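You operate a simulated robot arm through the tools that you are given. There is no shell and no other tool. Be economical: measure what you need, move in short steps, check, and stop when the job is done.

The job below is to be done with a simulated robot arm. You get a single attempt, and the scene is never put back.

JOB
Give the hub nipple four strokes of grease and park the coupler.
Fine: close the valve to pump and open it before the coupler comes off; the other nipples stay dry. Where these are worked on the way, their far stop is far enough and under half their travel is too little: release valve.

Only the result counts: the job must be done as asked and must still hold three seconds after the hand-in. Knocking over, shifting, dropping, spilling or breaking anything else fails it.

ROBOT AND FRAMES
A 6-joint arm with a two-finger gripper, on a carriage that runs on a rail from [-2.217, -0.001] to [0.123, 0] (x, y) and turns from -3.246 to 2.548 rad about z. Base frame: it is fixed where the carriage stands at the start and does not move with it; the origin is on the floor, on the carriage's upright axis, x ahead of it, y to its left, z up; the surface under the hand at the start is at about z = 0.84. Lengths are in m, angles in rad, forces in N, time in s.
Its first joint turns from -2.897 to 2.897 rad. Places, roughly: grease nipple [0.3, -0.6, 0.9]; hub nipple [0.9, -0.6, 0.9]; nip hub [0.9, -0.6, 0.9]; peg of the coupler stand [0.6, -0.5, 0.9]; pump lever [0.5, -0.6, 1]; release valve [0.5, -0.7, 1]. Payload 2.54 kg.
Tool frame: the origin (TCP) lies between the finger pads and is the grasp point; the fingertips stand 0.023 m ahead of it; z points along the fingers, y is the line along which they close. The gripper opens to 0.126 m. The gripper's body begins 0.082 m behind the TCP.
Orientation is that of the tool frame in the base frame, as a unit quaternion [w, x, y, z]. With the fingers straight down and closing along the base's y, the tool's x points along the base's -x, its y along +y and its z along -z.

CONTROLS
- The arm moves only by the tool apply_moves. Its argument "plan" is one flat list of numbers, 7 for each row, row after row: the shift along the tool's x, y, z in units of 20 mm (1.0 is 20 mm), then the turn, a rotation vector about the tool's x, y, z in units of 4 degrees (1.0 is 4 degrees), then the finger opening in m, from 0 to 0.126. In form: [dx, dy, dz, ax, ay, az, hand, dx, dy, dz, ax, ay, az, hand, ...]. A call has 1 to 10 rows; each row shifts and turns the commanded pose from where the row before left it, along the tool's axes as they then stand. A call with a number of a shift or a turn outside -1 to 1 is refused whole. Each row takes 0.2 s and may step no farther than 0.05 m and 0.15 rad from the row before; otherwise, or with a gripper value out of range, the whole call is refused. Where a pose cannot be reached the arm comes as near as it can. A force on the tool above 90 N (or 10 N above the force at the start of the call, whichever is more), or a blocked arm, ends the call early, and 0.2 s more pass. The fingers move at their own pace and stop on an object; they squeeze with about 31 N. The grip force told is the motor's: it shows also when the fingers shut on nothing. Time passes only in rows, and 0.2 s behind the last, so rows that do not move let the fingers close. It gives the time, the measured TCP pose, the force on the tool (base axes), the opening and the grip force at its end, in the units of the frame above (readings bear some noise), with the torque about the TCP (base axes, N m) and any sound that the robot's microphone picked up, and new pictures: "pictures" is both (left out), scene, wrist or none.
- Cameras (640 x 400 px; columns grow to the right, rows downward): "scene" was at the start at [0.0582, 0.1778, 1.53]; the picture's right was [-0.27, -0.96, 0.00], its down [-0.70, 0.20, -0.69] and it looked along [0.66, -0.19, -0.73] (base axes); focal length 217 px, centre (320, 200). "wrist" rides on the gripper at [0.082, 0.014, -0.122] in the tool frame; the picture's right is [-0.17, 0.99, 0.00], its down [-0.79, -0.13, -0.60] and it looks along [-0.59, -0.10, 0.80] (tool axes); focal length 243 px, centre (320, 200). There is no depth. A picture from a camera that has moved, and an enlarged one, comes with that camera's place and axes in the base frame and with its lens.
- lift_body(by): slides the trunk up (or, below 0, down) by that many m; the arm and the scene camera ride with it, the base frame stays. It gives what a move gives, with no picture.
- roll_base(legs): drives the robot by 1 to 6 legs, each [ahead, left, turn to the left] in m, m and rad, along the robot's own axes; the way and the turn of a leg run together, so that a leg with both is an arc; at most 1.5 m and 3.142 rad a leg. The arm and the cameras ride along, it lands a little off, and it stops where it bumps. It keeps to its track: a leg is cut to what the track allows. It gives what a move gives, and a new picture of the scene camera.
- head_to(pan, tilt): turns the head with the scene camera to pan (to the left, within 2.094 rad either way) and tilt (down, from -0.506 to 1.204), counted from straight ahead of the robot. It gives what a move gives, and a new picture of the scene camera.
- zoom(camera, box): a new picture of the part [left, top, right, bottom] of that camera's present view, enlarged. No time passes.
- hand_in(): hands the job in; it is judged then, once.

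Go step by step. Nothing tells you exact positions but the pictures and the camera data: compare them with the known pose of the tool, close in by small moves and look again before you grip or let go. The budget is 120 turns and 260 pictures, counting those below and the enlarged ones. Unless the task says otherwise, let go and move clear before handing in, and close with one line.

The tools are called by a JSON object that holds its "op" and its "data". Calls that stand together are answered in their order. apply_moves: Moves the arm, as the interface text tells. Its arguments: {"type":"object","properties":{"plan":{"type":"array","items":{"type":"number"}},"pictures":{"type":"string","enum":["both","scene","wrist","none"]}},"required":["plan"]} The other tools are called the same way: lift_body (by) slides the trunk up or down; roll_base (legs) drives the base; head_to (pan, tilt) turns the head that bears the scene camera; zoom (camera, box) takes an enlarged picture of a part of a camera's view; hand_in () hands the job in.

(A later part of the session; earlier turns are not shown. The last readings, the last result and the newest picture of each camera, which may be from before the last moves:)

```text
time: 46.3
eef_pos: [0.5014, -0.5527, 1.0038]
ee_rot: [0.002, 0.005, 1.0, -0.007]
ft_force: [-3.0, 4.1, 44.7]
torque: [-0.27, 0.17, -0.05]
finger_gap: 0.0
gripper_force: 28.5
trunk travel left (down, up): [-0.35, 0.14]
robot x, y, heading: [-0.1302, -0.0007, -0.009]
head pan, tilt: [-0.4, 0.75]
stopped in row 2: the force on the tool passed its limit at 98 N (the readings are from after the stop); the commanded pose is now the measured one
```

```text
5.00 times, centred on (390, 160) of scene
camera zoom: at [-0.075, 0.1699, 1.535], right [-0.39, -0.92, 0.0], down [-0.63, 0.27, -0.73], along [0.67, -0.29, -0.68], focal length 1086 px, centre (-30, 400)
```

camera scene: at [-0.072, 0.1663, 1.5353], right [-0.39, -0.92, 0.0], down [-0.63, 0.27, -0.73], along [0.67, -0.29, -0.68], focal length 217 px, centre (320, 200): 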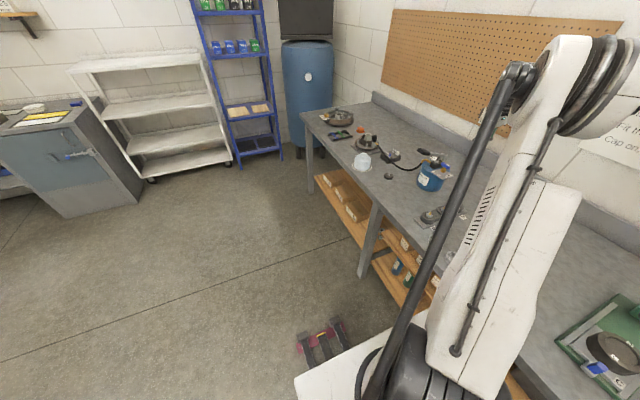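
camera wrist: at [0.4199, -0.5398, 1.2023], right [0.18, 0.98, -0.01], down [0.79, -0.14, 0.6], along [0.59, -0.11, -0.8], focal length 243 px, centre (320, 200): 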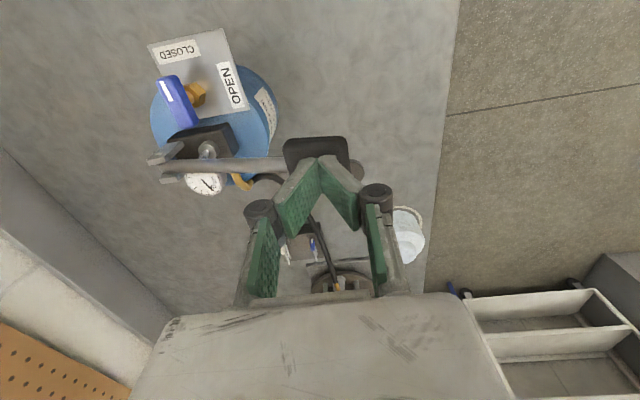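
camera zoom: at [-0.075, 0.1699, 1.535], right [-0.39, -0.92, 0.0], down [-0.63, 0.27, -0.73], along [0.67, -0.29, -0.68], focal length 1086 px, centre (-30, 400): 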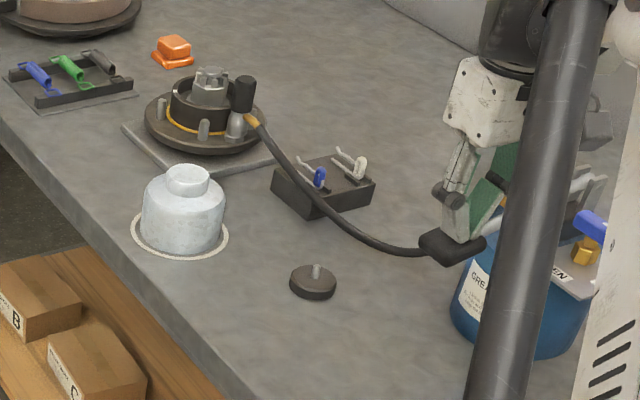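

The bottom stop is at TCP z of about 1.004. Now I'll lift and see whether the lever springs back.

{"op": "apply_moves", "data": {"plan": [0, 0, -0.6, 0, 0, 0, 0.0, 0, 0, -0.8, 0, 0, 0, 0.0, 0, 0, -0.8, 0, 0, 0, 0.0, 0, 0, -0.8, 0, 0, 0, 0.0, 0, 0, -0.8, 0, 0, 0, 0.0, 0, 0, -0.8, 0, 0, 0, 0.0], "pictures": "wrist"}}

{"op": "zoom", "data": {"camera": "scene", "box": [360, 120, 480, 200]}}

```text
time: 47.7
eef_pos: [0.5037, -0.5547, 1.0922]
ee_rot: [0.001, 0.006, 1.0, -0.006]
ft_force: [-0.2, 0.1, -0.2]
torque: [0.01, 0.02, 0.02]
finger_gap: 0.0
gripper_force: 28.6
trunk travel left (down, up): [-0.35, 0.14]
robot x, y, heading: [-0.1263, -0.0014, -0.004]
head pan, tilt: [-0.4, 0.75]
camera wrist: at [0.4209, -0.5401, 1.2142], right [0.18, 0.98, -0.01], down [0.79, -0.13, 0.6], along [0.59, -0.12, -0.8], focal length 243 px, centre (320, 200)
```

wrist: 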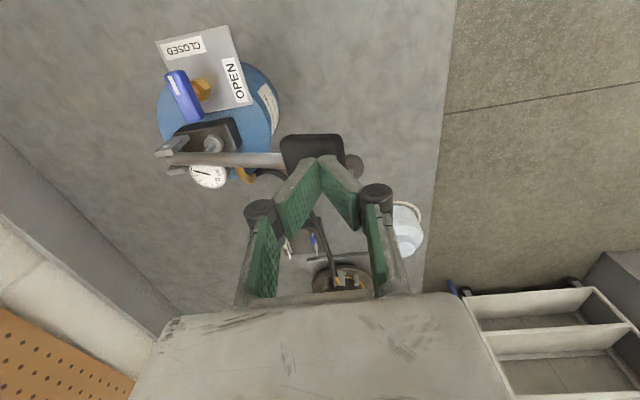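

```text
5.00 times, centred on (420, 160) of scene
camera zoom: at [-0.0716, 0.167, 1.5351], right [-0.39, -0.92, 0.0], down [-0.63, 0.27, -0.73], along [0.67, -0.29, -0.68], focal length 1086 px, centre (-180, 400)
```

zoom: 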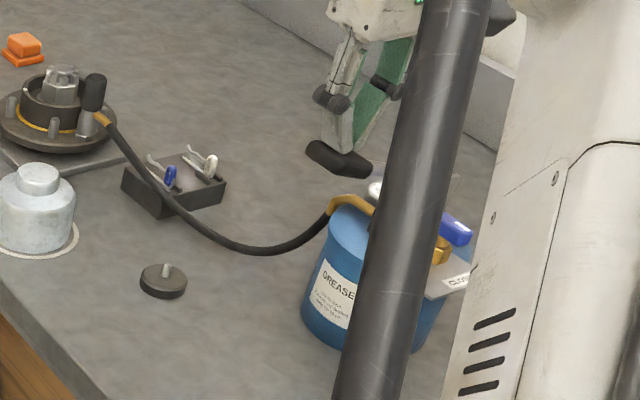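

The lever springs back on its own: that's stroke 1. Now stroke 2, down to the stop and back up.

{"op": "apply_moves", "data": {"plan": [0, 0, 0.9, 0, 0, 0, 0.0, 0, 0, 0.9, 0, 0, 0, 0.0, 0, 0, 0.9, 0, 0, 0, 0.0, 0, 0, 0.9, 0, 0, 0, 0.0, 0, 0, 0.75, 0, 0, 0, 0.0, 0, 0, 0, 0, 0, 0, 0.0], "pictures": "none"}}

{"op": "zoom", "data": {"camera": "scene", "box": [330, 120, 450, 200]}}

{"op": "apply_moves", "data": {"plan": [0, 0, -0.75, 0, 0, 0, 0.0, 0, 0, -0.9, 0, 0, 0, 0.0, 0, 0, -0.9, 0, 0, 0, 0.0, 0, 0, -0.9, 0, 0, 0, 0.0, 0, 0, -0.9, 0, 0, 0, 0.0, 0, 0, 0, 0, 0, 0, 0.0], "pictures": "none"}}

{"op": "zoom", "data": {"camera": "scene", "box": [330, 120, 450, 200]}}

```text
time: 49.1
eef_pos: [0.5032, -0.5549, 1.0055]
ee_rot: [0.002, 0.005, 1.0, -0.007]
ft_force: [1.1, -3.7, 12.4]
torque: [-0.12, -0.01, -0.02]
finger_gap: 0.0001
gripper_force: 28.5
trunk travel left (down, up): [-0.35, 0.14]
robot x, y, heading: [-0.126, 0.002, -0.0]
head pan, tilt: [-0.4, 0.75]
```

```text
5.00 times, centred on (390, 160) of scene
camera zoom: at [-0.0722, 0.1674, 1.5353], right [-0.39, -0.92, 0.0], down [-0.63, 0.27, -0.73], along [0.67, -0.29, -0.68], focal length 1086 px, centre (-30, 400)
```

zoom: 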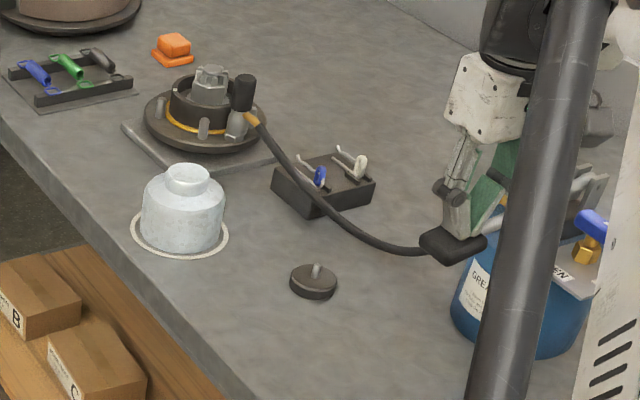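

```text
time: 50.5
eef_pos: [0.5021, -0.5535, 1.0925]
ee_rot: [0.001, 0.005, 1.0, -0.006]
ft_force: [0.5, -0.3, -0.2]
torque: [0.02, 0.0, 0.0]
finger_gap: 0.0004
gripper_force: 28.6
trunk travel left (down, up): [-0.35, 0.14]
robot x, y, heading: [-0.1332, -0.0004, -0.001]
head pan, tilt: [-0.4, 0.75]
```

```text
5.00 times, centred on (390, 160) of scene
camera zoom: at [-0.0718, 0.1671, 1.5351], right [-0.39, -0.92, 0.0], down [-0.63, 0.27, -0.73], along [0.67, -0.29, -0.68], focal length 1086 px, centre (-30, 400)
```

zoom: 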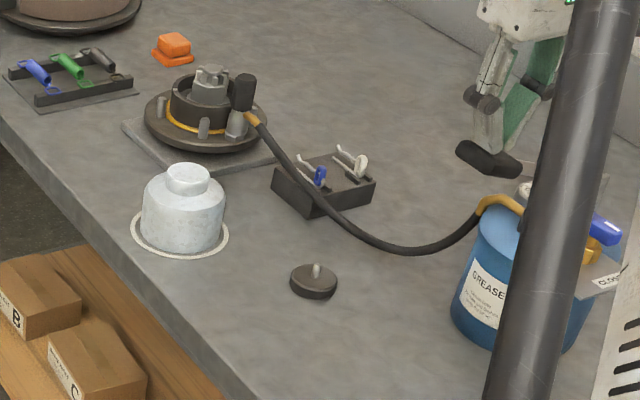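

The grease ring has thickened, so stroke 2 counts and the lever is back at the top. On to stroke 3.

{"op": "apply_moves", "data": {"plan": [0, 0, 0.9, 0, 0, 0, 0.0, 0, 0, 0.9, 0, 0, 0, 0.0, 0, 0, 0.9, 0, 0, 0, 0.0, 0, 0, 0.9, 0, 0, 0, 0.0, 0, 0, 0.75, 0, 0, 0, 0.0, 0, 0, 0, 0, 0, 0, 0.0], "pictures": "none"}}

{"op": "apply_moves", "data": {"plan": [0, 0, -0.75, 0, 0, 0, 0.0, 0, 0, -0.9, 0, 0, 0, 0.0, 0, 0, -0.9, 0, 0, 0, 0.0, 0, 0, -0.9, 0, 0, 0, 0.0, 0, 0, -0.9, 0, 0, 0, 0.0, 0, 0, 0, 0, 0, 0, 0.0], "pictures": "none"}}

{"op": "zoom", "data": {"camera": "scene", "box": [330, 120, 450, 200]}}

```text
time: 51.9
eef_pos: [0.5021, -0.5555, 1.0064]
ee_rot: [0.002, 0.005, 1.0, -0.007]
ft_force: [3.1, -4.0, 19.3]
torque: [-0.21, -0.01, 0.03]
finger_gap: 0.0001
gripper_force: 28.5
trunk travel left (down, up): [-0.35, 0.14]
robot x, y, heading: [-0.1322, -0.0021, -0.007]
head pan, tilt: [-0.4, 0.75]
```

```text
time: 53.3
eef_pos: [0.5036, -0.5547, 1.0923]
ee_rot: [0.002, 0.005, 1.0, -0.006]
ft_force: [-0.9, 0.6, -0.5]
torque: [-0.03, -0.02, 0.04]
finger_gap: 0.0
gripper_force: 28.6
trunk travel left (down, up): [-0.35, 0.14]
robot x, y, heading: [-0.1299, 0.0002, -0.0]
head pan, tilt: [-0.4, 0.75]
```

```text
5.00 times, centred on (390, 160) of scene
camera zoom: at [-0.0718, 0.1671, 1.5351], right [-0.39, -0.92, 0.0], down [-0.63, 0.27, -0.73], along [0.67, -0.29, -0.68], focal length 1086 px, centre (-30, 400)
```

zoom: 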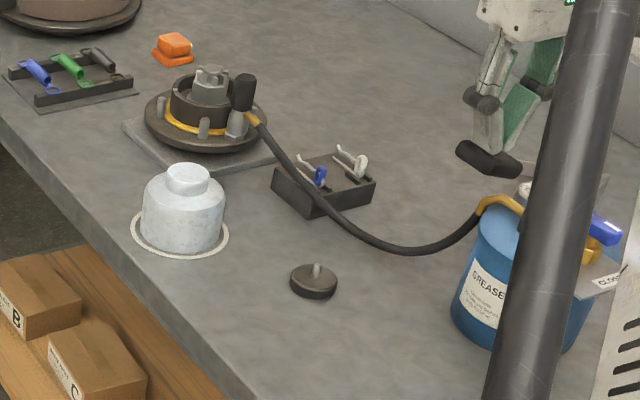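

The ring has thickened again, so stroke 3 is done. Now the fourth and last stroke, ending with the fingers well clear above the pad.

{"op": "apply_moves", "data": {"plan": [0, 0, 0.9, 0, 0, 0, 0.0, 0, 0, 0.9, 0, 0, 0, 0.0, 0, 0, 0.9, 0, 0, 0, 0.0, 0, 0, 0.9, 0, 0, 0, 0.0, 0, 0, 0.75, 0, 0, 0, 0.0, 0, 0, 0, 0, 0, 0, 0.0], "pictures": "none"}}

{"op": "apply_moves", "data": {"plan": [0, 0, -0.75, 0, 0, 0, 0.0, 0, 0, -0.9, 0, 0, 0, 0.0, 0, 0, -0.9, 0, 0, 0, 0.0, 0, 0, -0.9, 0, 0, 0, 0.0, 0, 0, -0.9, 0, 0, 0, 0.0, 0, 0, -1, 0, 0, 0, 0.0, 0, 0, -1, 0, 0, 0, 0.0, 0, 0, -0.5, 0, 0, 0, 0.0], "pictures": "wrist"}}

{"op": "zoom", "data": {"camera": "scene", "box": [330, 120, 450, 200]}}

```text
time: 54.7
eef_pos: [0.5026, -0.5546, 1.0053]
ee_rot: [0.003, 0.005, 1.0, -0.007]
ft_force: [3.1, -3.8, 16.8]
torque: [-0.21, -0.05, 0.01]
finger_gap: 0.0
gripper_force: 28.7
trunk travel left (down, up): [-0.35, 0.14]
robot x, y, heading: [-0.1307, 0.0037, -0.004]
head pan, tilt: [-0.4, 0.75]
```

```text
time: 56.5
eef_pos: [0.5034, -0.5547, 1.1414]
ee_rot: [0.001, 0.004, 1.0, -0.006]
ft_force: [-0.1, 0.1, -0.4]
torque: [0.01, -0.01, -0.03]
finger_gap: 0.0002
gripper_force: 28.1
trunk travel left (down, up): [-0.35, 0.14]
robot x, y, heading: [-0.1282, 0.0007, -0.002]
head pan, tilt: [-0.4, 0.75]
camera wrist: at [0.4207, -0.5398, 1.2637], right [0.18, 0.98, -0.01], down [0.79, -0.13, 0.6], along [0.59, -0.12, -0.8], focal length 243 px, centre (320, 200)
```

wrist: 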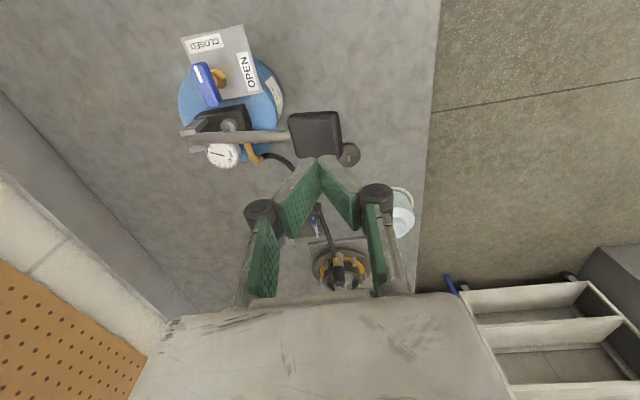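

```text
5.00 times, centred on (390, 160) of scene
camera zoom: at [-0.0717, 0.167, 1.5352], right [-0.39, -0.92, 0.0], down [-0.63, 0.27, -0.73], along [0.67, -0.29, -0.68], focal length 1086 px, centre (-30, 400)
```

zoom: 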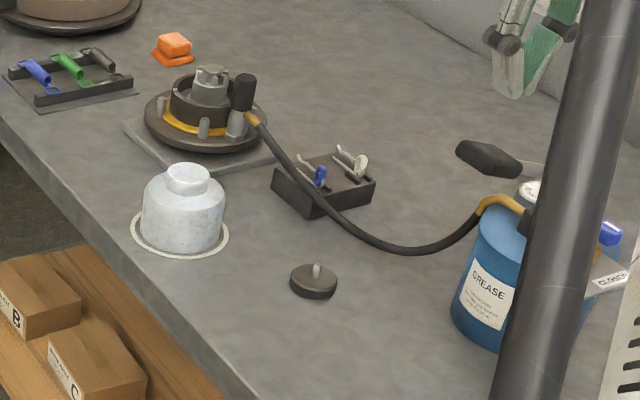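

All four strokes are in, with the ring grown in equal steps and the lever back up. Next I'll reopen the valve by pushing the bar's -x end toward +y, starting with the shut fingers on its -y side.

{"op": "apply_moves", "data": {"plan": [0.5, -1, 0, 0, 0, 0, 0.0, 0.5, -1, 0, 0, 0, 0, 0.0, 0.5, -1, 0, 0, 0, 0, 0.0, 0.5, -1, 0, 0, 0, 0, 0.0, 0.5, -1, 0, 0, 0, 0, 0.0, 0.5, -1, 0, 0, 0, 0, 0.0, 0.4, -1, 0, 0, 0, 0, 0.0, 0.37, -0.4, 0.5, 0, 0, 0, 0.0, 0, 0, 1, 0, 0, 0, 0.0, 0, 0, 1, 0, 0, 0, 0.0], "pictures": "wrist"}}

{"op": "zoom", "data": {"camera": "wrist", "box": [270, 100, 430, 220]}}

```text
time: 58.7
eef_pos: [0.4255, -0.7023, 1.0933]
ee_rot: [0.002, 0.006, 1.0, -0.006]
ft_force: [0.4, -0.2, 0.1]
torque: [0.04, -0.02, 0.0]
finger_gap: 0.0002
gripper_force: 28.2
trunk travel left (down, up): [-0.35, 0.14]
robot x, y, heading: [-0.1272, -0.0033, -0.006]
head pan, tilt: [-0.4, 0.75]
camera wrist: at [0.3433, -0.6881, 1.216], right [0.18, 0.98, -0.01], down [0.79, -0.13, 0.6], along [0.59, -0.12, -0.8], focal length 243 px, centre (320, 200)
```

wrist: 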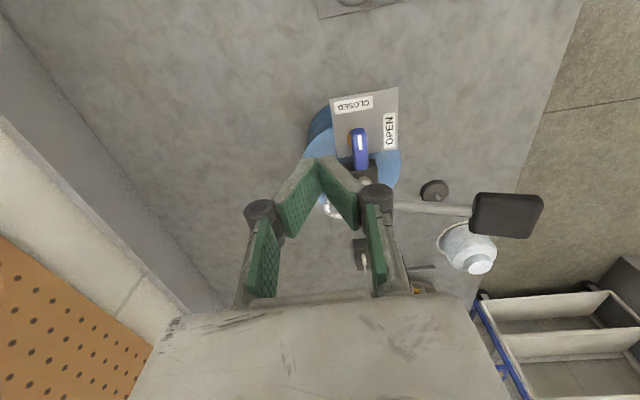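

```text
3.33 times, centred on (350, 160) of wrist
camera zoom: at [0.3433, -0.6881, 1.216], right [0.18, 0.98, -0.01], down [0.79, -0.13, 0.6], along [0.59, -0.12, -0.8], focal length 809 px, centre (220, 333)
```

zoom: 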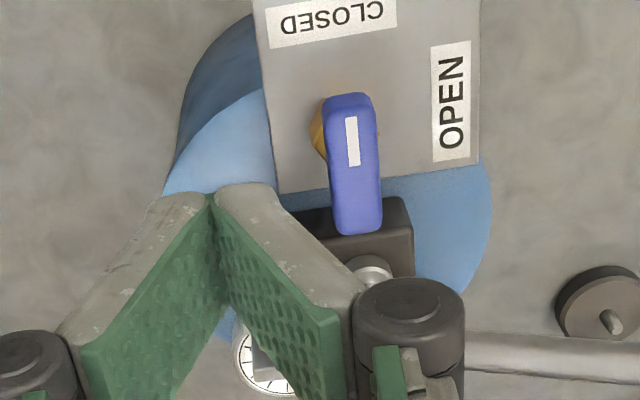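

The bar centre is confirmed at (0.456, -0.670). I'll descend beside its -x end and push along the mirrored arc.

{"op": "apply_moves", "data": {"plan": [-0.17, -0.1, 1, 0, 0, 0, 0.0, 0, 0, 1, 0, 0, 0, 0.0, 0, 0, 1, 0, 0, 0, 0.0, 0, 0, 1, 0, 0, 0, 0.0, 0, 0, 0.65, 0, 0, 0, 0.0, 0, 0.5, 0, 0, 0, 0, 0.0], "pictures": "none"}}

{"op": "zoom", "data": {"camera": "wrist", "box": [270, 100, 430, 220]}}

```text
time: 60.1
eef_pos: [0.4293, -0.6948, 1.0007]
ee_rot: [0.002, 0.005, 1.0, -0.006]
ft_force: [0.1, 0.4, 0.0]
torque: [0.03, 0.0, 0.02]
finger_gap: 0.0
gripper_force: 28.9
trunk travel left (down, up): [-0.35, 0.14]
robot x, y, heading: [-0.1332, -0.0002, -0.004]
head pan, tilt: [-0.4, 0.75]
```

```text
3.33 times, centred on (350, 160) of wrist
camera zoom: at [0.3474, -0.681, 1.1222], right [0.18, 0.98, -0.01], down [0.79, -0.13, 0.6], along [0.59, -0.12, -0.8], focal length 809 px, centre (220, 333)
```

zoom: 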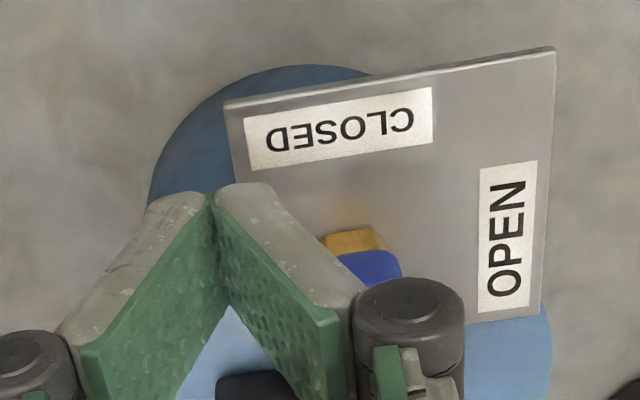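

{"op": "apply_moves", "data": {"plan": [0, 0.4, 0, 0, 0, 0, 0.0, 0.08, 0.4, 0, 0, 0, 0, 0.0, -0.05, 0.2, 0, 0, 0, 0, 0.0, -0.05, 0.2, 0, 0, 0, 0, 0.0], "pictures": "none"}}

{"op": "zoom", "data": {"camera": "wrist", "box": [270, 100, 430, 220]}}

{"op": "zoom", "data": {"camera": "scene", "box": [380, 120, 500, 200]}}

```text
time: 61.1
eef_pos: [0.4304, -0.6713, 0.9993]
ee_rot: [0.002, 0.005, 1.0, -0.006]
ft_force: [0.8, 0.1, -0.3]
torque: [0.01, -0.02, 0.01]
finger_gap: 0.0
gripper_force: 28.2
trunk travel left (down, up): [-0.35, 0.14]
robot x, y, heading: [-0.1279, 0.0002, -0.006]
head pan, tilt: [-0.4, 0.75]
```

```text
3.33 times, centred on (350, 160) of wrist
camera zoom: at [0.3479, -0.6566, 1.1225], right [0.18, 0.98, -0.01], down [0.79, -0.13, 0.6], along [0.59, -0.12, -0.8], focal length 809 px, centre (220, 333)
```

zoom: 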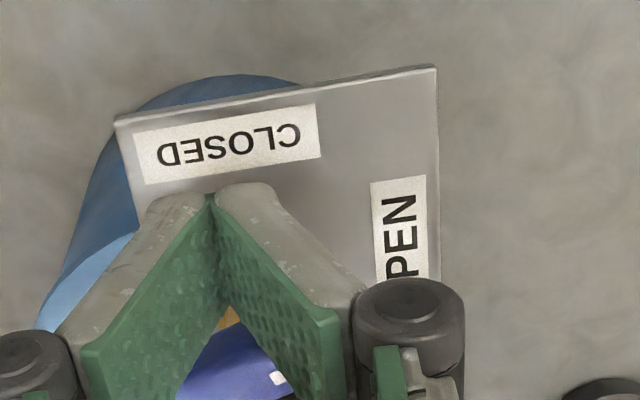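

```text
5.00 times, centred on (440, 160) of scene
camera zoom: at [-0.0716, 0.1669, 1.5352], right [-0.39, -0.92, 0.0], down [-0.63, 0.27, -0.73], along [0.67, -0.29, -0.68], focal length 1086 px, centre (-280, 400)
```

zoom: 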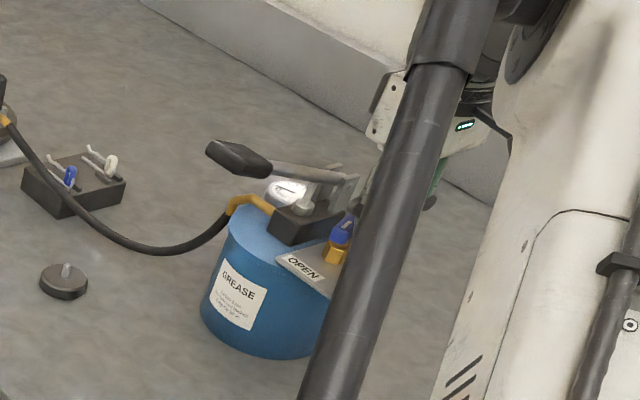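

The bar has turned most of the way. I'll push on to the open stop.

{"op": "apply_moves", "data": {"plan": [-0.1, 0.3, 0, 0, 0, 0, 0.0, -0.15, 0.25, 0, 0, 0, 0, 0.0, -0.2, 0.05, 0, 0, 0, 0, 0.0, -0.2, 0, 0, 0, 0, 0, 0.0], "pictures": "none"}}

{"op": "zoom", "data": {"camera": "wrist", "box": [240, 120, 440, 270]}}

{"op": "zoom", "data": {"camera": "scene", "box": [380, 120, 500, 200]}}

```text
time: 62.1
eef_pos: [0.4366, -0.6602, 1.0013]
ee_rot: [0.0, 0.008, 1.0, -0.006]
ft_force: [-49.8, 18.0, -17.6]
torque: [0.41, 1.0, 0.01]
finger_gap: 0.0063
gripper_force: 28.5
trunk travel left (down, up): [-0.35, 0.14]
robot x, y, heading: [-0.1291, 0.0031, -0.008]
head pan, tilt: [-0.4, 0.75]
```

```text
2.67 times, centred on (340, 195) of wrist
camera zoom: at [0.3542, -0.6461, 1.1232], right [0.18, 0.98, -0.01], down [0.79, -0.14, 0.6], along [0.59, -0.12, -0.8], focal length 647 px, centre (267, 213)
```

zoom: 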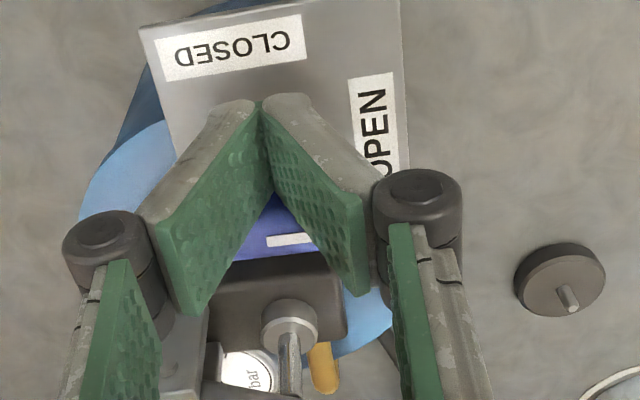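

```text
5.00 times, centred on (440, 160) of scene
camera zoom: at [-0.0752, 0.1673, 1.535], right [-0.39, -0.92, 0.0], down [-0.62, 0.27, -0.73], along [0.67, -0.29, -0.68], focal length 1086 px, centre (-280, 400)
```

zoom: 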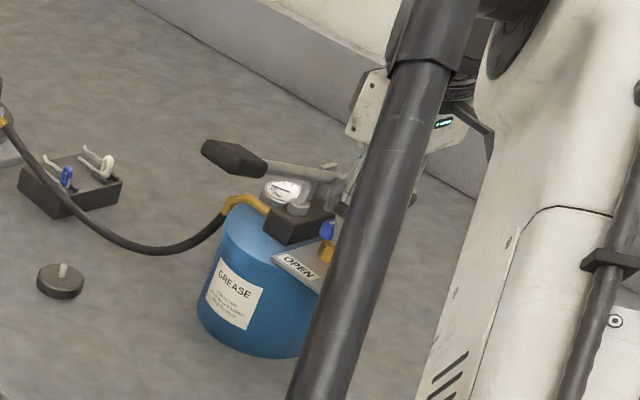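

It's at the open stop: the bar lies along y with its mark toward OPEN. I'll back off and go up.

{"op": "apply_moves", "data": {"plan": [0.5, 0, 0, 0, 0, 0, 0.0, 0.5, 0, -0.3, 0, 0, 0, 0.0, 0.5, 0, -1, 0, 0, 0, 0.0, 0, 0, -1, 0, 0, 0, 0.0, 0, 0, -1, 0, 0, 0, 0.0, 0, 0, -1, 0, 0, 0, 0.0, 0, 0, -1, 0, 0, 0, 0.0, 0, 0, -1, 0, 0, 0, 0.0, 0, 0, -1, 0, 0, 0, 0.05, 0, 0, -1, 0, 0, 0, 0.05], "pictures": "wrist"}}

{"op": "zoom", "data": {"camera": "wrist", "box": [240, 80, 440, 230]}}

{"op": "zoom", "data": {"camera": "scene", "box": [340, 120, 460, 200]}}

```text
time: 64.3
eef_pos: [0.4127, -0.6559, 1.1659]
ee_rot: [0.001, 0.006, 1.0, -0.007]
ft_force: [-0.4, -1.1, -0.4]
torque: [0.0, -0.01, 0.0]
finger_gap: 0.0501
gripper_force: 0.1
trunk travel left (down, up): [-0.35, 0.14]
robot x, y, heading: [-0.1327, 0.0035, -0.003]
head pan, tilt: [-0.4, 0.75]
camera wrist: at [0.3302, -0.6421, 1.2884], right [0.18, 0.98, -0.01], down [0.79, -0.13, 0.6], along [0.59, -0.12, -0.8], focal length 243 px, centre (320, 200)
```

wrist: 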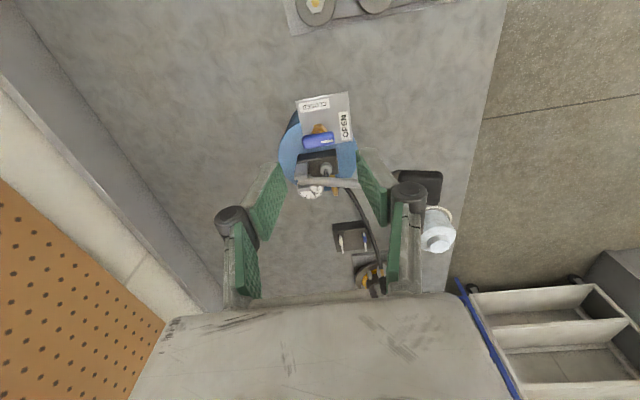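

```text
2.67 times, centred on (340, 155) of wrist
camera zoom: at [0.3302, -0.6421, 1.2884], right [0.18, 0.98, -0.01], down [0.79, -0.13, 0.6], along [0.59, -0.12, -0.8], focal length 647 px, centre (267, 320)
```

zoom: 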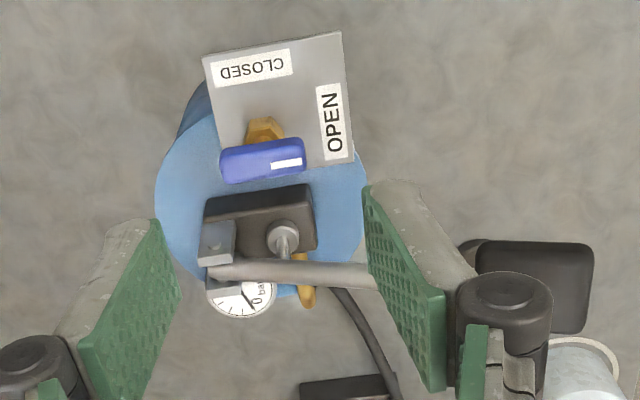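

```text
5.00 times, centred on (400, 160) of scene
camera zoom: at [-0.0717, 0.167, 1.5352], right [-0.39, -0.92, 0.0], down [-0.63, 0.27, -0.73], along [0.67, -0.29, -0.68], focal length 1086 px, centre (-80, 400)
```

zoom: 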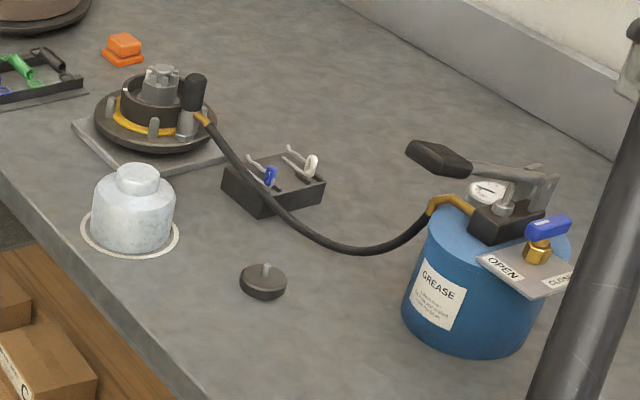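

The valve is back at OPEN and the gauge reads 0. I'll drive forward again and bring the hand over the coupler on the hub, turned to the same 20° yaw as before.

{"op": "roll_base", "data": {"legs": [[0.25, 0, 0]]}}

{"op": "apply_moves", "data": {"plan": [-1, 0.4, 0, -0.2, 0, 0, 0.06, -1, 0.4, 0, 0, 0, 0, 0.06, -1, 0.4, 0, 0, 0, 0, 0.06, -1, 0.4, 0, 0, 0, 0, 0.06, -1, 0.4, 0, 0, 0, 0, 0.06, -1, 0.4, 0, 0, 0, 0, 0.06, -1, 0.4, 0, 0, 0, 0, 0.06, -1, 0.4, 0, 0, 0, 0, 0.06, -1, 0.4, 0, 0, 0, 0, 0.06, -1, 0.2, 0, 0, 0, 0, 0.06], "pictures": "none"}}

{"op": "apply_moves", "data": {"plan": [0, 0, 1, 0, 0, 1, 0.06, 0, 0, 1, 0, 0, 1, 0.06, 0, 0, 1, 0, 0, 1, 0.06, 0, 0, 1, 0, 0, 1, 0.06, 0, 0, 0, 0, 0, 1, 0.06], "pictures": "wrist"}}

{"op": "zoom", "data": {"camera": "wrist", "box": [250, 80, 410, 200]}}

{"op": "zoom", "data": {"camera": "scene", "box": [350, 120, 450, 190]}}

```text
time: 66.1
eef_pos: [0.6625, -0.6553, 1.1666]
ee_rot: [0.002, 0.004, 1.0, -0.006]
ft_force: [0.2, -0.2, 0.1]
torque: [0.01, 0.05, 0.03]
finger_gap: 0.0501
gripper_force: 0.2
trunk travel left (down, up): [-0.35, 0.14]
robot x, y, heading: [0.1193, 0.0008, -0.004]
head pan, tilt: [-0.4, 0.75]
camera scene: at [0.1778, 0.167, 1.5352], right [-0.39, -0.92, 0.0], down [-0.63, 0.27, -0.73], along [0.67, -0.29, -0.68], focal length 217 px, centre (320, 200)
```

scene: 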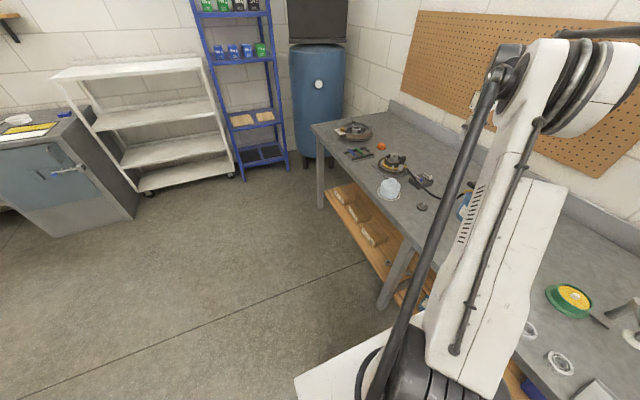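

```text
time: 68.3
eef_pos: [0.8533, -0.5832, 1.1675]
ee_rot: [0.002, 0.005, 1.0, 0.001]
ft_force: [-1.1, 0.1, 0.1]
torque: [-0.04, -0.01, -0.02]
finger_gap: 0.06
gripper_force: 0.1
out of reach, approached as far as the arm can: row 10
trunk travel left (down, up): [-0.35, 0.14]
robot x, y, heading: [0.1199, -0.0029, -0.005]
head pan, tilt: [-0.4, 0.75]
```

```text
time: 69.5
eef_pos: [0.8538, -0.583, 1.0867]
ee_rot: [0.002, 0.179, 0.984, 0.0]
ft_force: [0.8, 0.9, 0.4]
torque: [0.04, 0.06, 0.0]
finger_gap: 0.06
gripper_force: 0.0
trunk travel left (down, up): [-0.35, 0.14]
robot x, y, heading: [0.1214, 0.0019, -0.003]
head pan, tilt: [-0.4, 0.75]
camera wrist: at [0.7813, -0.5438, 1.2087], right [0.5, 0.86, 0.0], down [0.69, -0.4, 0.6], along [0.52, -0.3, -0.8], focal length 243 px, centre (320, 200)
```

wrist: 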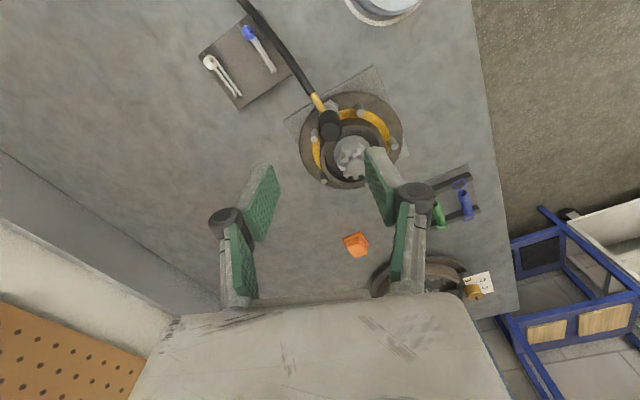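

```text
3.33 times, centred on (330, 140) of wrist
camera zoom: at [0.7813, -0.5438, 1.2087], right [0.5, 0.86, 0.0], down [0.69, -0.4, 0.6], along [0.52, -0.3, -0.8], focal length 809 px, centre (287, 400)
```

zoom: 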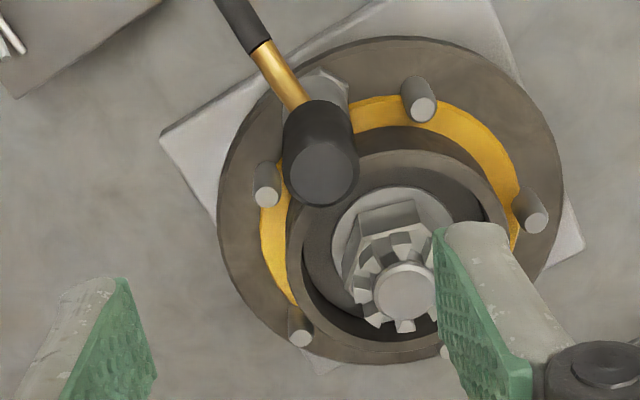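

```text
5.71 times, centred on (400, 155) of scene
camera zoom: at [0.1777, 0.167, 1.5352], right [-0.39, -0.92, 0.0], down [-0.63, 0.27, -0.73], along [0.67, -0.29, -0.68], focal length 1241 px, centre (-137, 457)
```

zoom: 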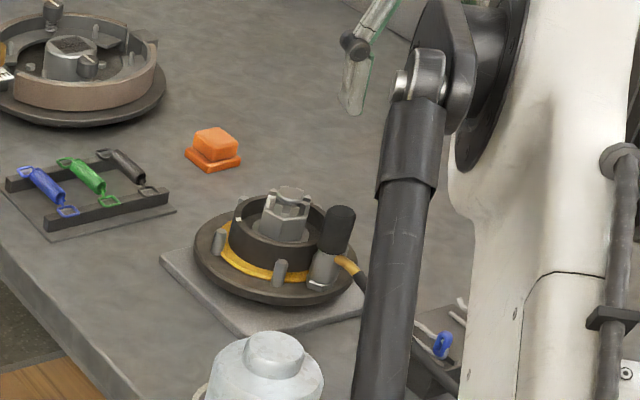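

The coupler stands upright on the nipple inside a grease ring. I'll align over it (about 0.875, -0.582) and come down partway.

{"op": "apply_moves", "data": {"plan": [-0.97, 0.42, 0, 0, 0, 0, 0.05, 0, 0, 1, 0, 0, 0, 0.05, 0, 0, 1, 0, 0, 0, 0.05, 0, 0, 1, 0, 0, 0, 0.05, 0, 0, 1, 0, 0, 0, 0.05, 0, 0, 0.8, 0, 0, 0, 0.05], "pictures": "none"}}

{"op": "zoom", "data": {"camera": "wrist", "box": [240, 80, 420, 260]}}

{"op": "zoom", "data": {"camera": "scene", "box": [370, 125, 430, 170]}}

```text
time: 70.9
eef_pos: [0.8753, -0.5823, 0.9899]
ee_rot: [0.002, 0.178, 0.984, 0.001]
ft_force: [0.1, 0.3, -0.4]
torque: [-0.01, -0.01, 0.02]
finger_gap: 0.0498
gripper_force: 0.0
trunk travel left (down, up): [-0.35, 0.14]
robot x, y, heading: [0.121, 0.0002, -0.004]
head pan, tilt: [-0.4, 0.75]
```

```text
2.22 times, centred on (330, 170) of wrist
camera zoom: at [0.8028, -0.5431, 1.1126], right [0.5, 0.87, 0.0], down [0.69, -0.4, 0.6], along [0.52, -0.3, -0.8], focal length 539 px, centre (298, 267)
```

zoom: 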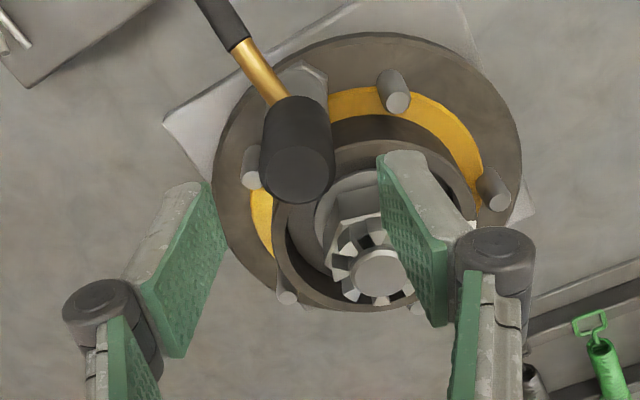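

```text
8.89 times, centred on (400, 148) of scene
camera zoom: at [0.1776, 0.1671, 1.5352], right [-0.39, -0.92, 0.0], down [-0.63, 0.27, -0.73], along [0.67, -0.29, -0.68], focal length 1930 px, centre (-391, 667)
```

zoom: 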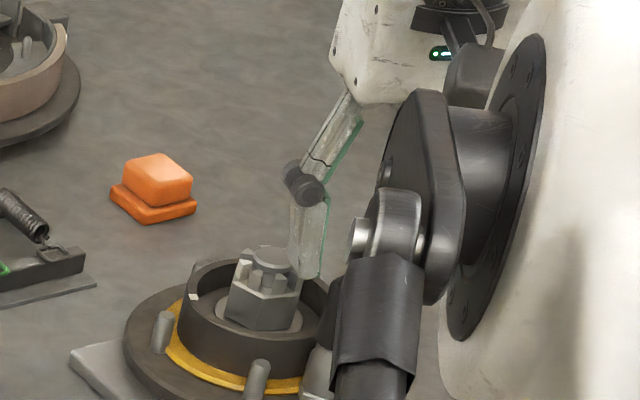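

The coupler is centred to about 4 mm, well within the pad width. I'll lower to grip height, keeping above the hub's inner ring.

{"op": "apply_moves", "data": {"plan": [0, 0, 1, 0, 0, 0, 0.05, 0, 0, 0.8, 0, 0, 0, 0.05, 0, 0, 0.6, 0, 0, 0, 0.05], "pictures": "none"}}

{"op": "zoom", "data": {"camera": "wrist", "box": [240, 80, 420, 260]}}

```text
time: 71.7
eef_pos: [0.875, -0.5825, 0.9424]
ee_rot: [0.002, 0.178, 0.984, 0.001]
ft_force: [0.6, 0.2, -0.6]
torque: [-0.02, 0.02, 0.0]
finger_gap: 0.0499
gripper_force: 0.0
trunk travel left (down, up): [-0.35, 0.14]
robot x, y, heading: [0.1206, -0.0032, -0.005]
head pan, tilt: [-0.4, 0.75]
```

```text
2.22 times, centred on (330, 170) of wrist
camera zoom: at [0.8032, -0.5431, 1.0648], right [0.5, 0.87, 0.0], down [0.69, -0.4, 0.6], along [0.52, -0.3, -0.8], focal length 539 px, centre (298, 267)
```

zoom: 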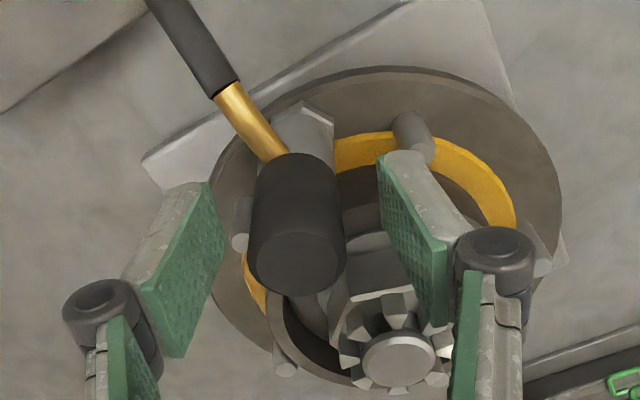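

No contact and the coupler is between the pads, so I'll close.

{"op": "apply_moves", "data": {"plan": [-0.1, 0, 0.1, 0, 0, 0, 0.04, 0, 0, 0, 0, 0, 0, 0.02, 0, 0, 0, 0, 0, 0, 0.0, 0, 0, 0, 0, 0, 0, 0.0], "pictures": "wrist"}}

```text
time: 72.7
eef_pos: [0.8775, -0.5831, 0.9397]
ee_rot: [0.002, 0.179, 0.984, 0.0]
ft_force: [1.1, 0.0, -0.5]
torque: [-0.02, 0.0, 0.04]
finger_gap: 0.0249
gripper_force: 31.1
trunk travel left (down, up): [-0.35, 0.14]
robot x, y, heading: [0.1188, -0.0014, -0.003]
head pan, tilt: [-0.4, 0.75]
camera wrist: at [0.805, -0.5438, 1.0629], right [0.5, 0.87, 0.0], down [0.69, -0.4, 0.6], along [0.52, -0.3, -0.8], focal length 243 px, centre (320, 200)
```

wrist: 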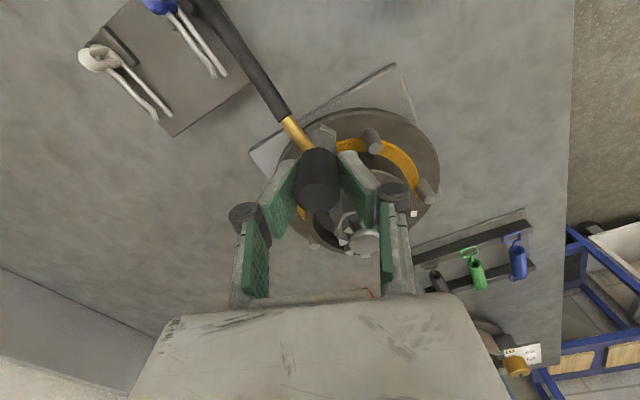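

Gripped at 25 mm with no side load. Now I'll pull straight up, slowly.

{"op": "apply_moves", "data": {"plan": [0, 0, -0.2, 0, 0, 0, 0.0, 0, 0, -0.2, 0, 0, 0, 0.0, 0, 0, -0.2, 0, 0, 0, 0.0, 0, 0, -0.2, 0, 0, 0, 0.0], "pictures": "wrist"}}

```text
time: 73.7
eef_pos: [0.8775, -0.5833, 0.9578]
ee_rot: [0.001, 0.178, 0.984, 0.0]
ft_force: [-0.4, -0.4, -0.9]
torque: [0.01, -0.03, 0.02]
finger_gap: 0.0252
gripper_force: 31.1
trunk travel left (down, up): [-0.35, 0.14]
robot x, y, heading: [0.1178, -0.0004, -0.007]
head pan, tilt: [-0.4, 0.75]
camera wrist: at [0.8047, -0.5436, 1.0791], right [0.5, 0.87, 0.0], down [0.69, -0.4, 0.6], along [0.52, -0.3, -0.8], focal length 243 px, centre (320, 200)
```

wrist: 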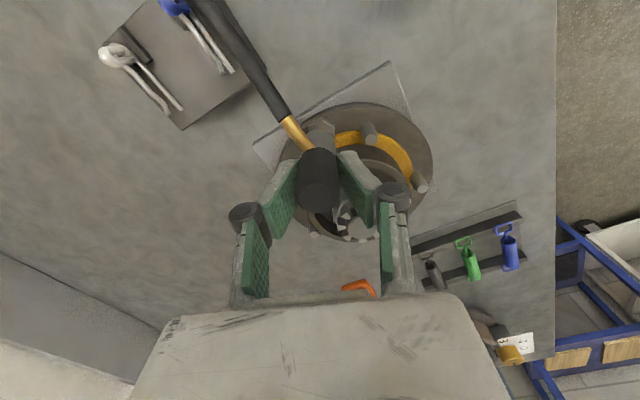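

The coupler is coming off freely. I'll raise it clear and carry it back toward the stand.

{"op": "apply_moves", "data": {"plan": [0, 0, -1, 0, 0, 0, 0.0, 0, 0, -1, 0, 0, 0, 0.0, 0, 0, -1, 0, 0, 0, 0.0, 0, 0, -1, 0, 0, 0, 0.0, 0, 0, -1, 0, 0, 0, 0.0, 1, -0.13, 0, 0, 0, 0, 0.0, 1, -0.13, 0, 0, 0, 0, 0.0, 1, -0.13, 0, 0, 0, 0, 0.0, 1, -0.14, 0, 0, 0, 0, 0.0, 1, -0.14, 0, 0, 0, 0, 0.0], "pictures": "none"}}

{"op": "apply_moves", "data": {"plan": [1, -0.14, 0, 0, 0, 0, 0.0, 1, -0.14, 0, 0, 0, 0, 0.0, 1, -0.14, 0, 0, 0, 0, 0.0, 1, -0.14, 0, 0, 0, 0, 0.0, 1, -0.14, 0, 0, 0, 0, 0.0], "pictures": "wrist"}}

{"op": "zoom", "data": {"camera": "scene", "box": [360, 125, 480, 215]}}

```text
time: 75.9
eef_pos: [0.7783, -0.5609, 1.0572]
ee_rot: [0.001, 0.179, 0.984, 0.001]
ft_force: [0.3, 0.2, -2.0]
torque: [-0.05, -0.02, 0.0]
finger_gap: 0.0249
gripper_force: 30.7
trunk travel left (down, up): [-0.35, 0.14]
robot x, y, heading: [0.1202, -0.0017, 0.004]
head pan, tilt: [-0.4, 0.75]
```

```text
time: 77.1
eef_pos: [0.679, -0.5384, 1.0558]
ee_rot: [0.003, 0.178, 0.984, 0.001]
ft_force: [0.5, 0.5, -1.6]
torque: [0.04, 0.02, 0.02]
finger_gap: 0.0253
gripper_force: 31.1
trunk travel left (down, up): [-0.35, 0.14]
robot x, y, heading: [0.1193, -0.0011, 0.003]
head pan, tilt: [-0.4, 0.75]
camera wrist: at [0.6068, -0.4985, 1.1782], right [0.5, 0.86, 0.0], down [0.69, -0.4, 0.6], along [0.52, -0.3, -0.8], focal length 243 px, centre (320, 200)
```

wrist: 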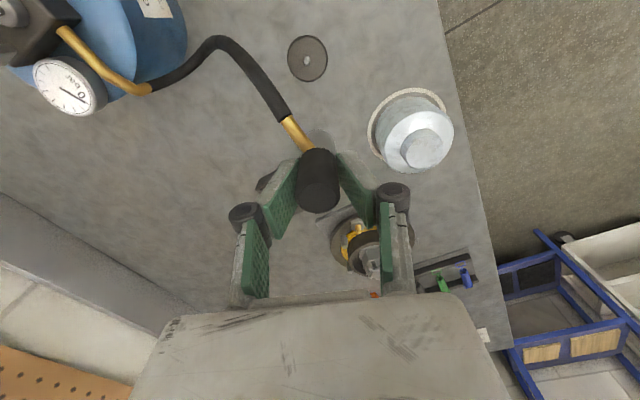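

```text
4.44 times, centred on (420, 170) of scene
camera zoom: at [0.1777, 0.167, 1.5352], right [-0.39, -0.92, 0.0], down [-0.63, 0.27, -0.73], along [0.67, -0.29, -0.68], focal length 965 px, centre (-124, 333)
```

zoom: 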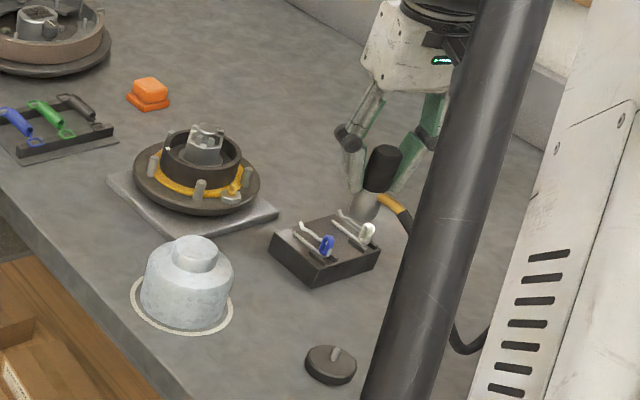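

The stand and its peg are visible. I'll zoom in to measure the peg.

{"op": "zoom", "data": {"camera": "wrist", "box": [260, 20, 380, 220]}}

{"op": "zoom", "data": {"camera": "wrist", "box": [270, 20, 350, 80]}}

{"op": "zoom", "data": {"camera": "scene", "box": [400, 185, 460, 220]}}

```text
2.00 times, centred on (320, 120) of wrist
camera zoom: at [0.6068, -0.4985, 1.1782], right [0.5, 0.86, 0.0], down [0.69, -0.4, 0.6], along [0.52, -0.3, -0.8], focal length 485 px, centre (320, 360)
```

zoom: 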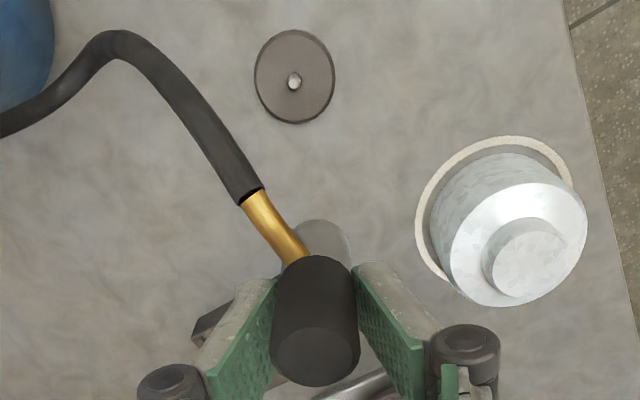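

```text
6.67 times, centred on (310, 50) of wrist
camera zoom: at [0.6068, -0.4985, 1.1782], right [0.5, 0.86, 0.0], down [0.69, -0.4, 0.6], along [0.52, -0.3, -0.8], focal length 1618 px, centre (387, 1200)
```

zoom: 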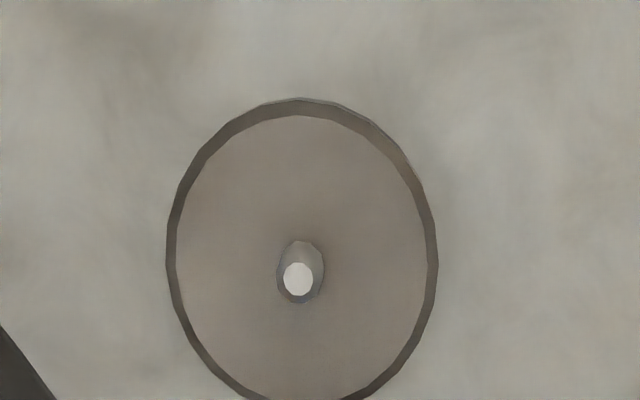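

```text
10.67 times, centred on (430, 202) of scene
camera zoom: at [0.1777, 0.167, 1.5352], right [-0.39, -0.92, 0.0], down [-0.63, 0.27, -0.73], along [0.67, -0.29, -0.68], focal length 2316 px, centre (-853, 173)
```

zoom: 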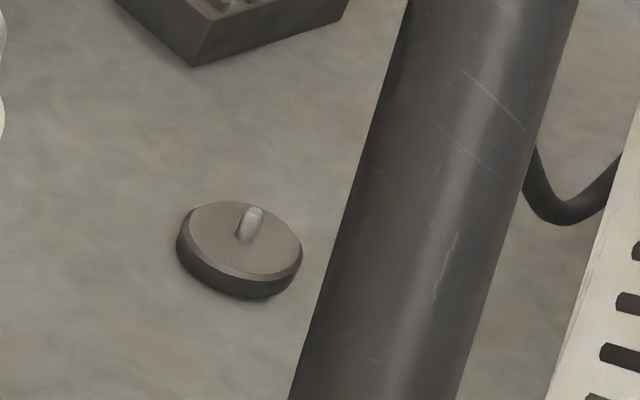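

The peg is at about (0.634, -0.528). Triangulating the coupler's top on the hub shows it now sits about 11 mm higher and 7 mm nearer the camera in the grip than at first. So the parking pose should be about (0.6405, -0.5305, 0.9035); I'll approach to 50 mm above that and check.

{"op": "apply_moves", "data": {"plan": [1, -0.15, 0, 0, 0, 0, 0.0, 0.94, -0.15, 0, 0, 0, 0, 0.0, 0, 0, 1, 0, 0, 0, 0.0, 0, 0, 1, 0, 0, 0, 0.0, 0, 0, 1, 0, 0, 0, 0.0, 0, 0, 1, 0, 0, 0, 0.0, 0, 0, 1, 0, 0, 0, 0.0], "pictures": "wrist"}}

{"op": "zoom", "data": {"camera": "wrist", "box": [250, 80, 390, 180]}}

{"op": "zoom", "data": {"camera": "scene", "box": [395, 165, 455, 215]}}

```text
time: 78.7
eef_pos: [0.6413, -0.531, 0.9549]
ee_rot: [0.002, 0.178, 0.984, 0.001]
ft_force: [-0.5, -0.2, -1.2]
torque: [0.0, 0.03, -0.03]
finger_gap: 0.0249
gripper_force: 30.9
trunk travel left (down, up): [-0.35, 0.14]
robot x, y, heading: [0.1171, 0.001, -0.005]
head pan, tilt: [-0.4, 0.75]
camera wrist: at [0.5693, -0.4907, 1.0772], right [0.5, 0.87, 0.0], down [0.69, -0.4, 0.6], along [0.52, -0.3, -0.8], focal length 243 px, centre (320, 200)
```

wrist: 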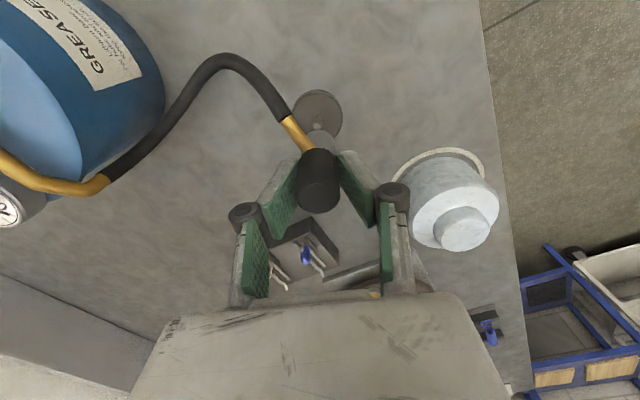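

```text
4.00 times, centred on (320, 130) of wrist
camera zoom: at [0.5693, -0.4907, 1.0772], right [0.5, 0.87, 0.0], down [0.69, -0.4, 0.6], along [0.52, -0.3, -0.8], focal length 970 px, centre (320, 480)
```

zoom: 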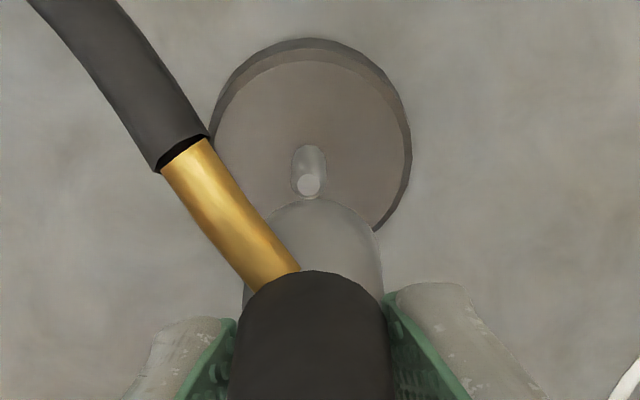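

```text
8.00 times, centred on (425, 190) of scene
camera zoom: at [0.1778, 0.1669, 1.5352], right [-0.39, -0.92, 0.0], down [-0.63, 0.27, -0.73], along [0.67, -0.29, -0.68], focal length 1737 px, centre (-520, 280)
```

zoom: 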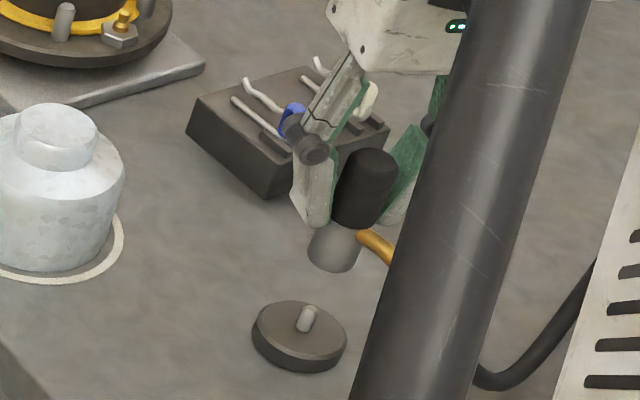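

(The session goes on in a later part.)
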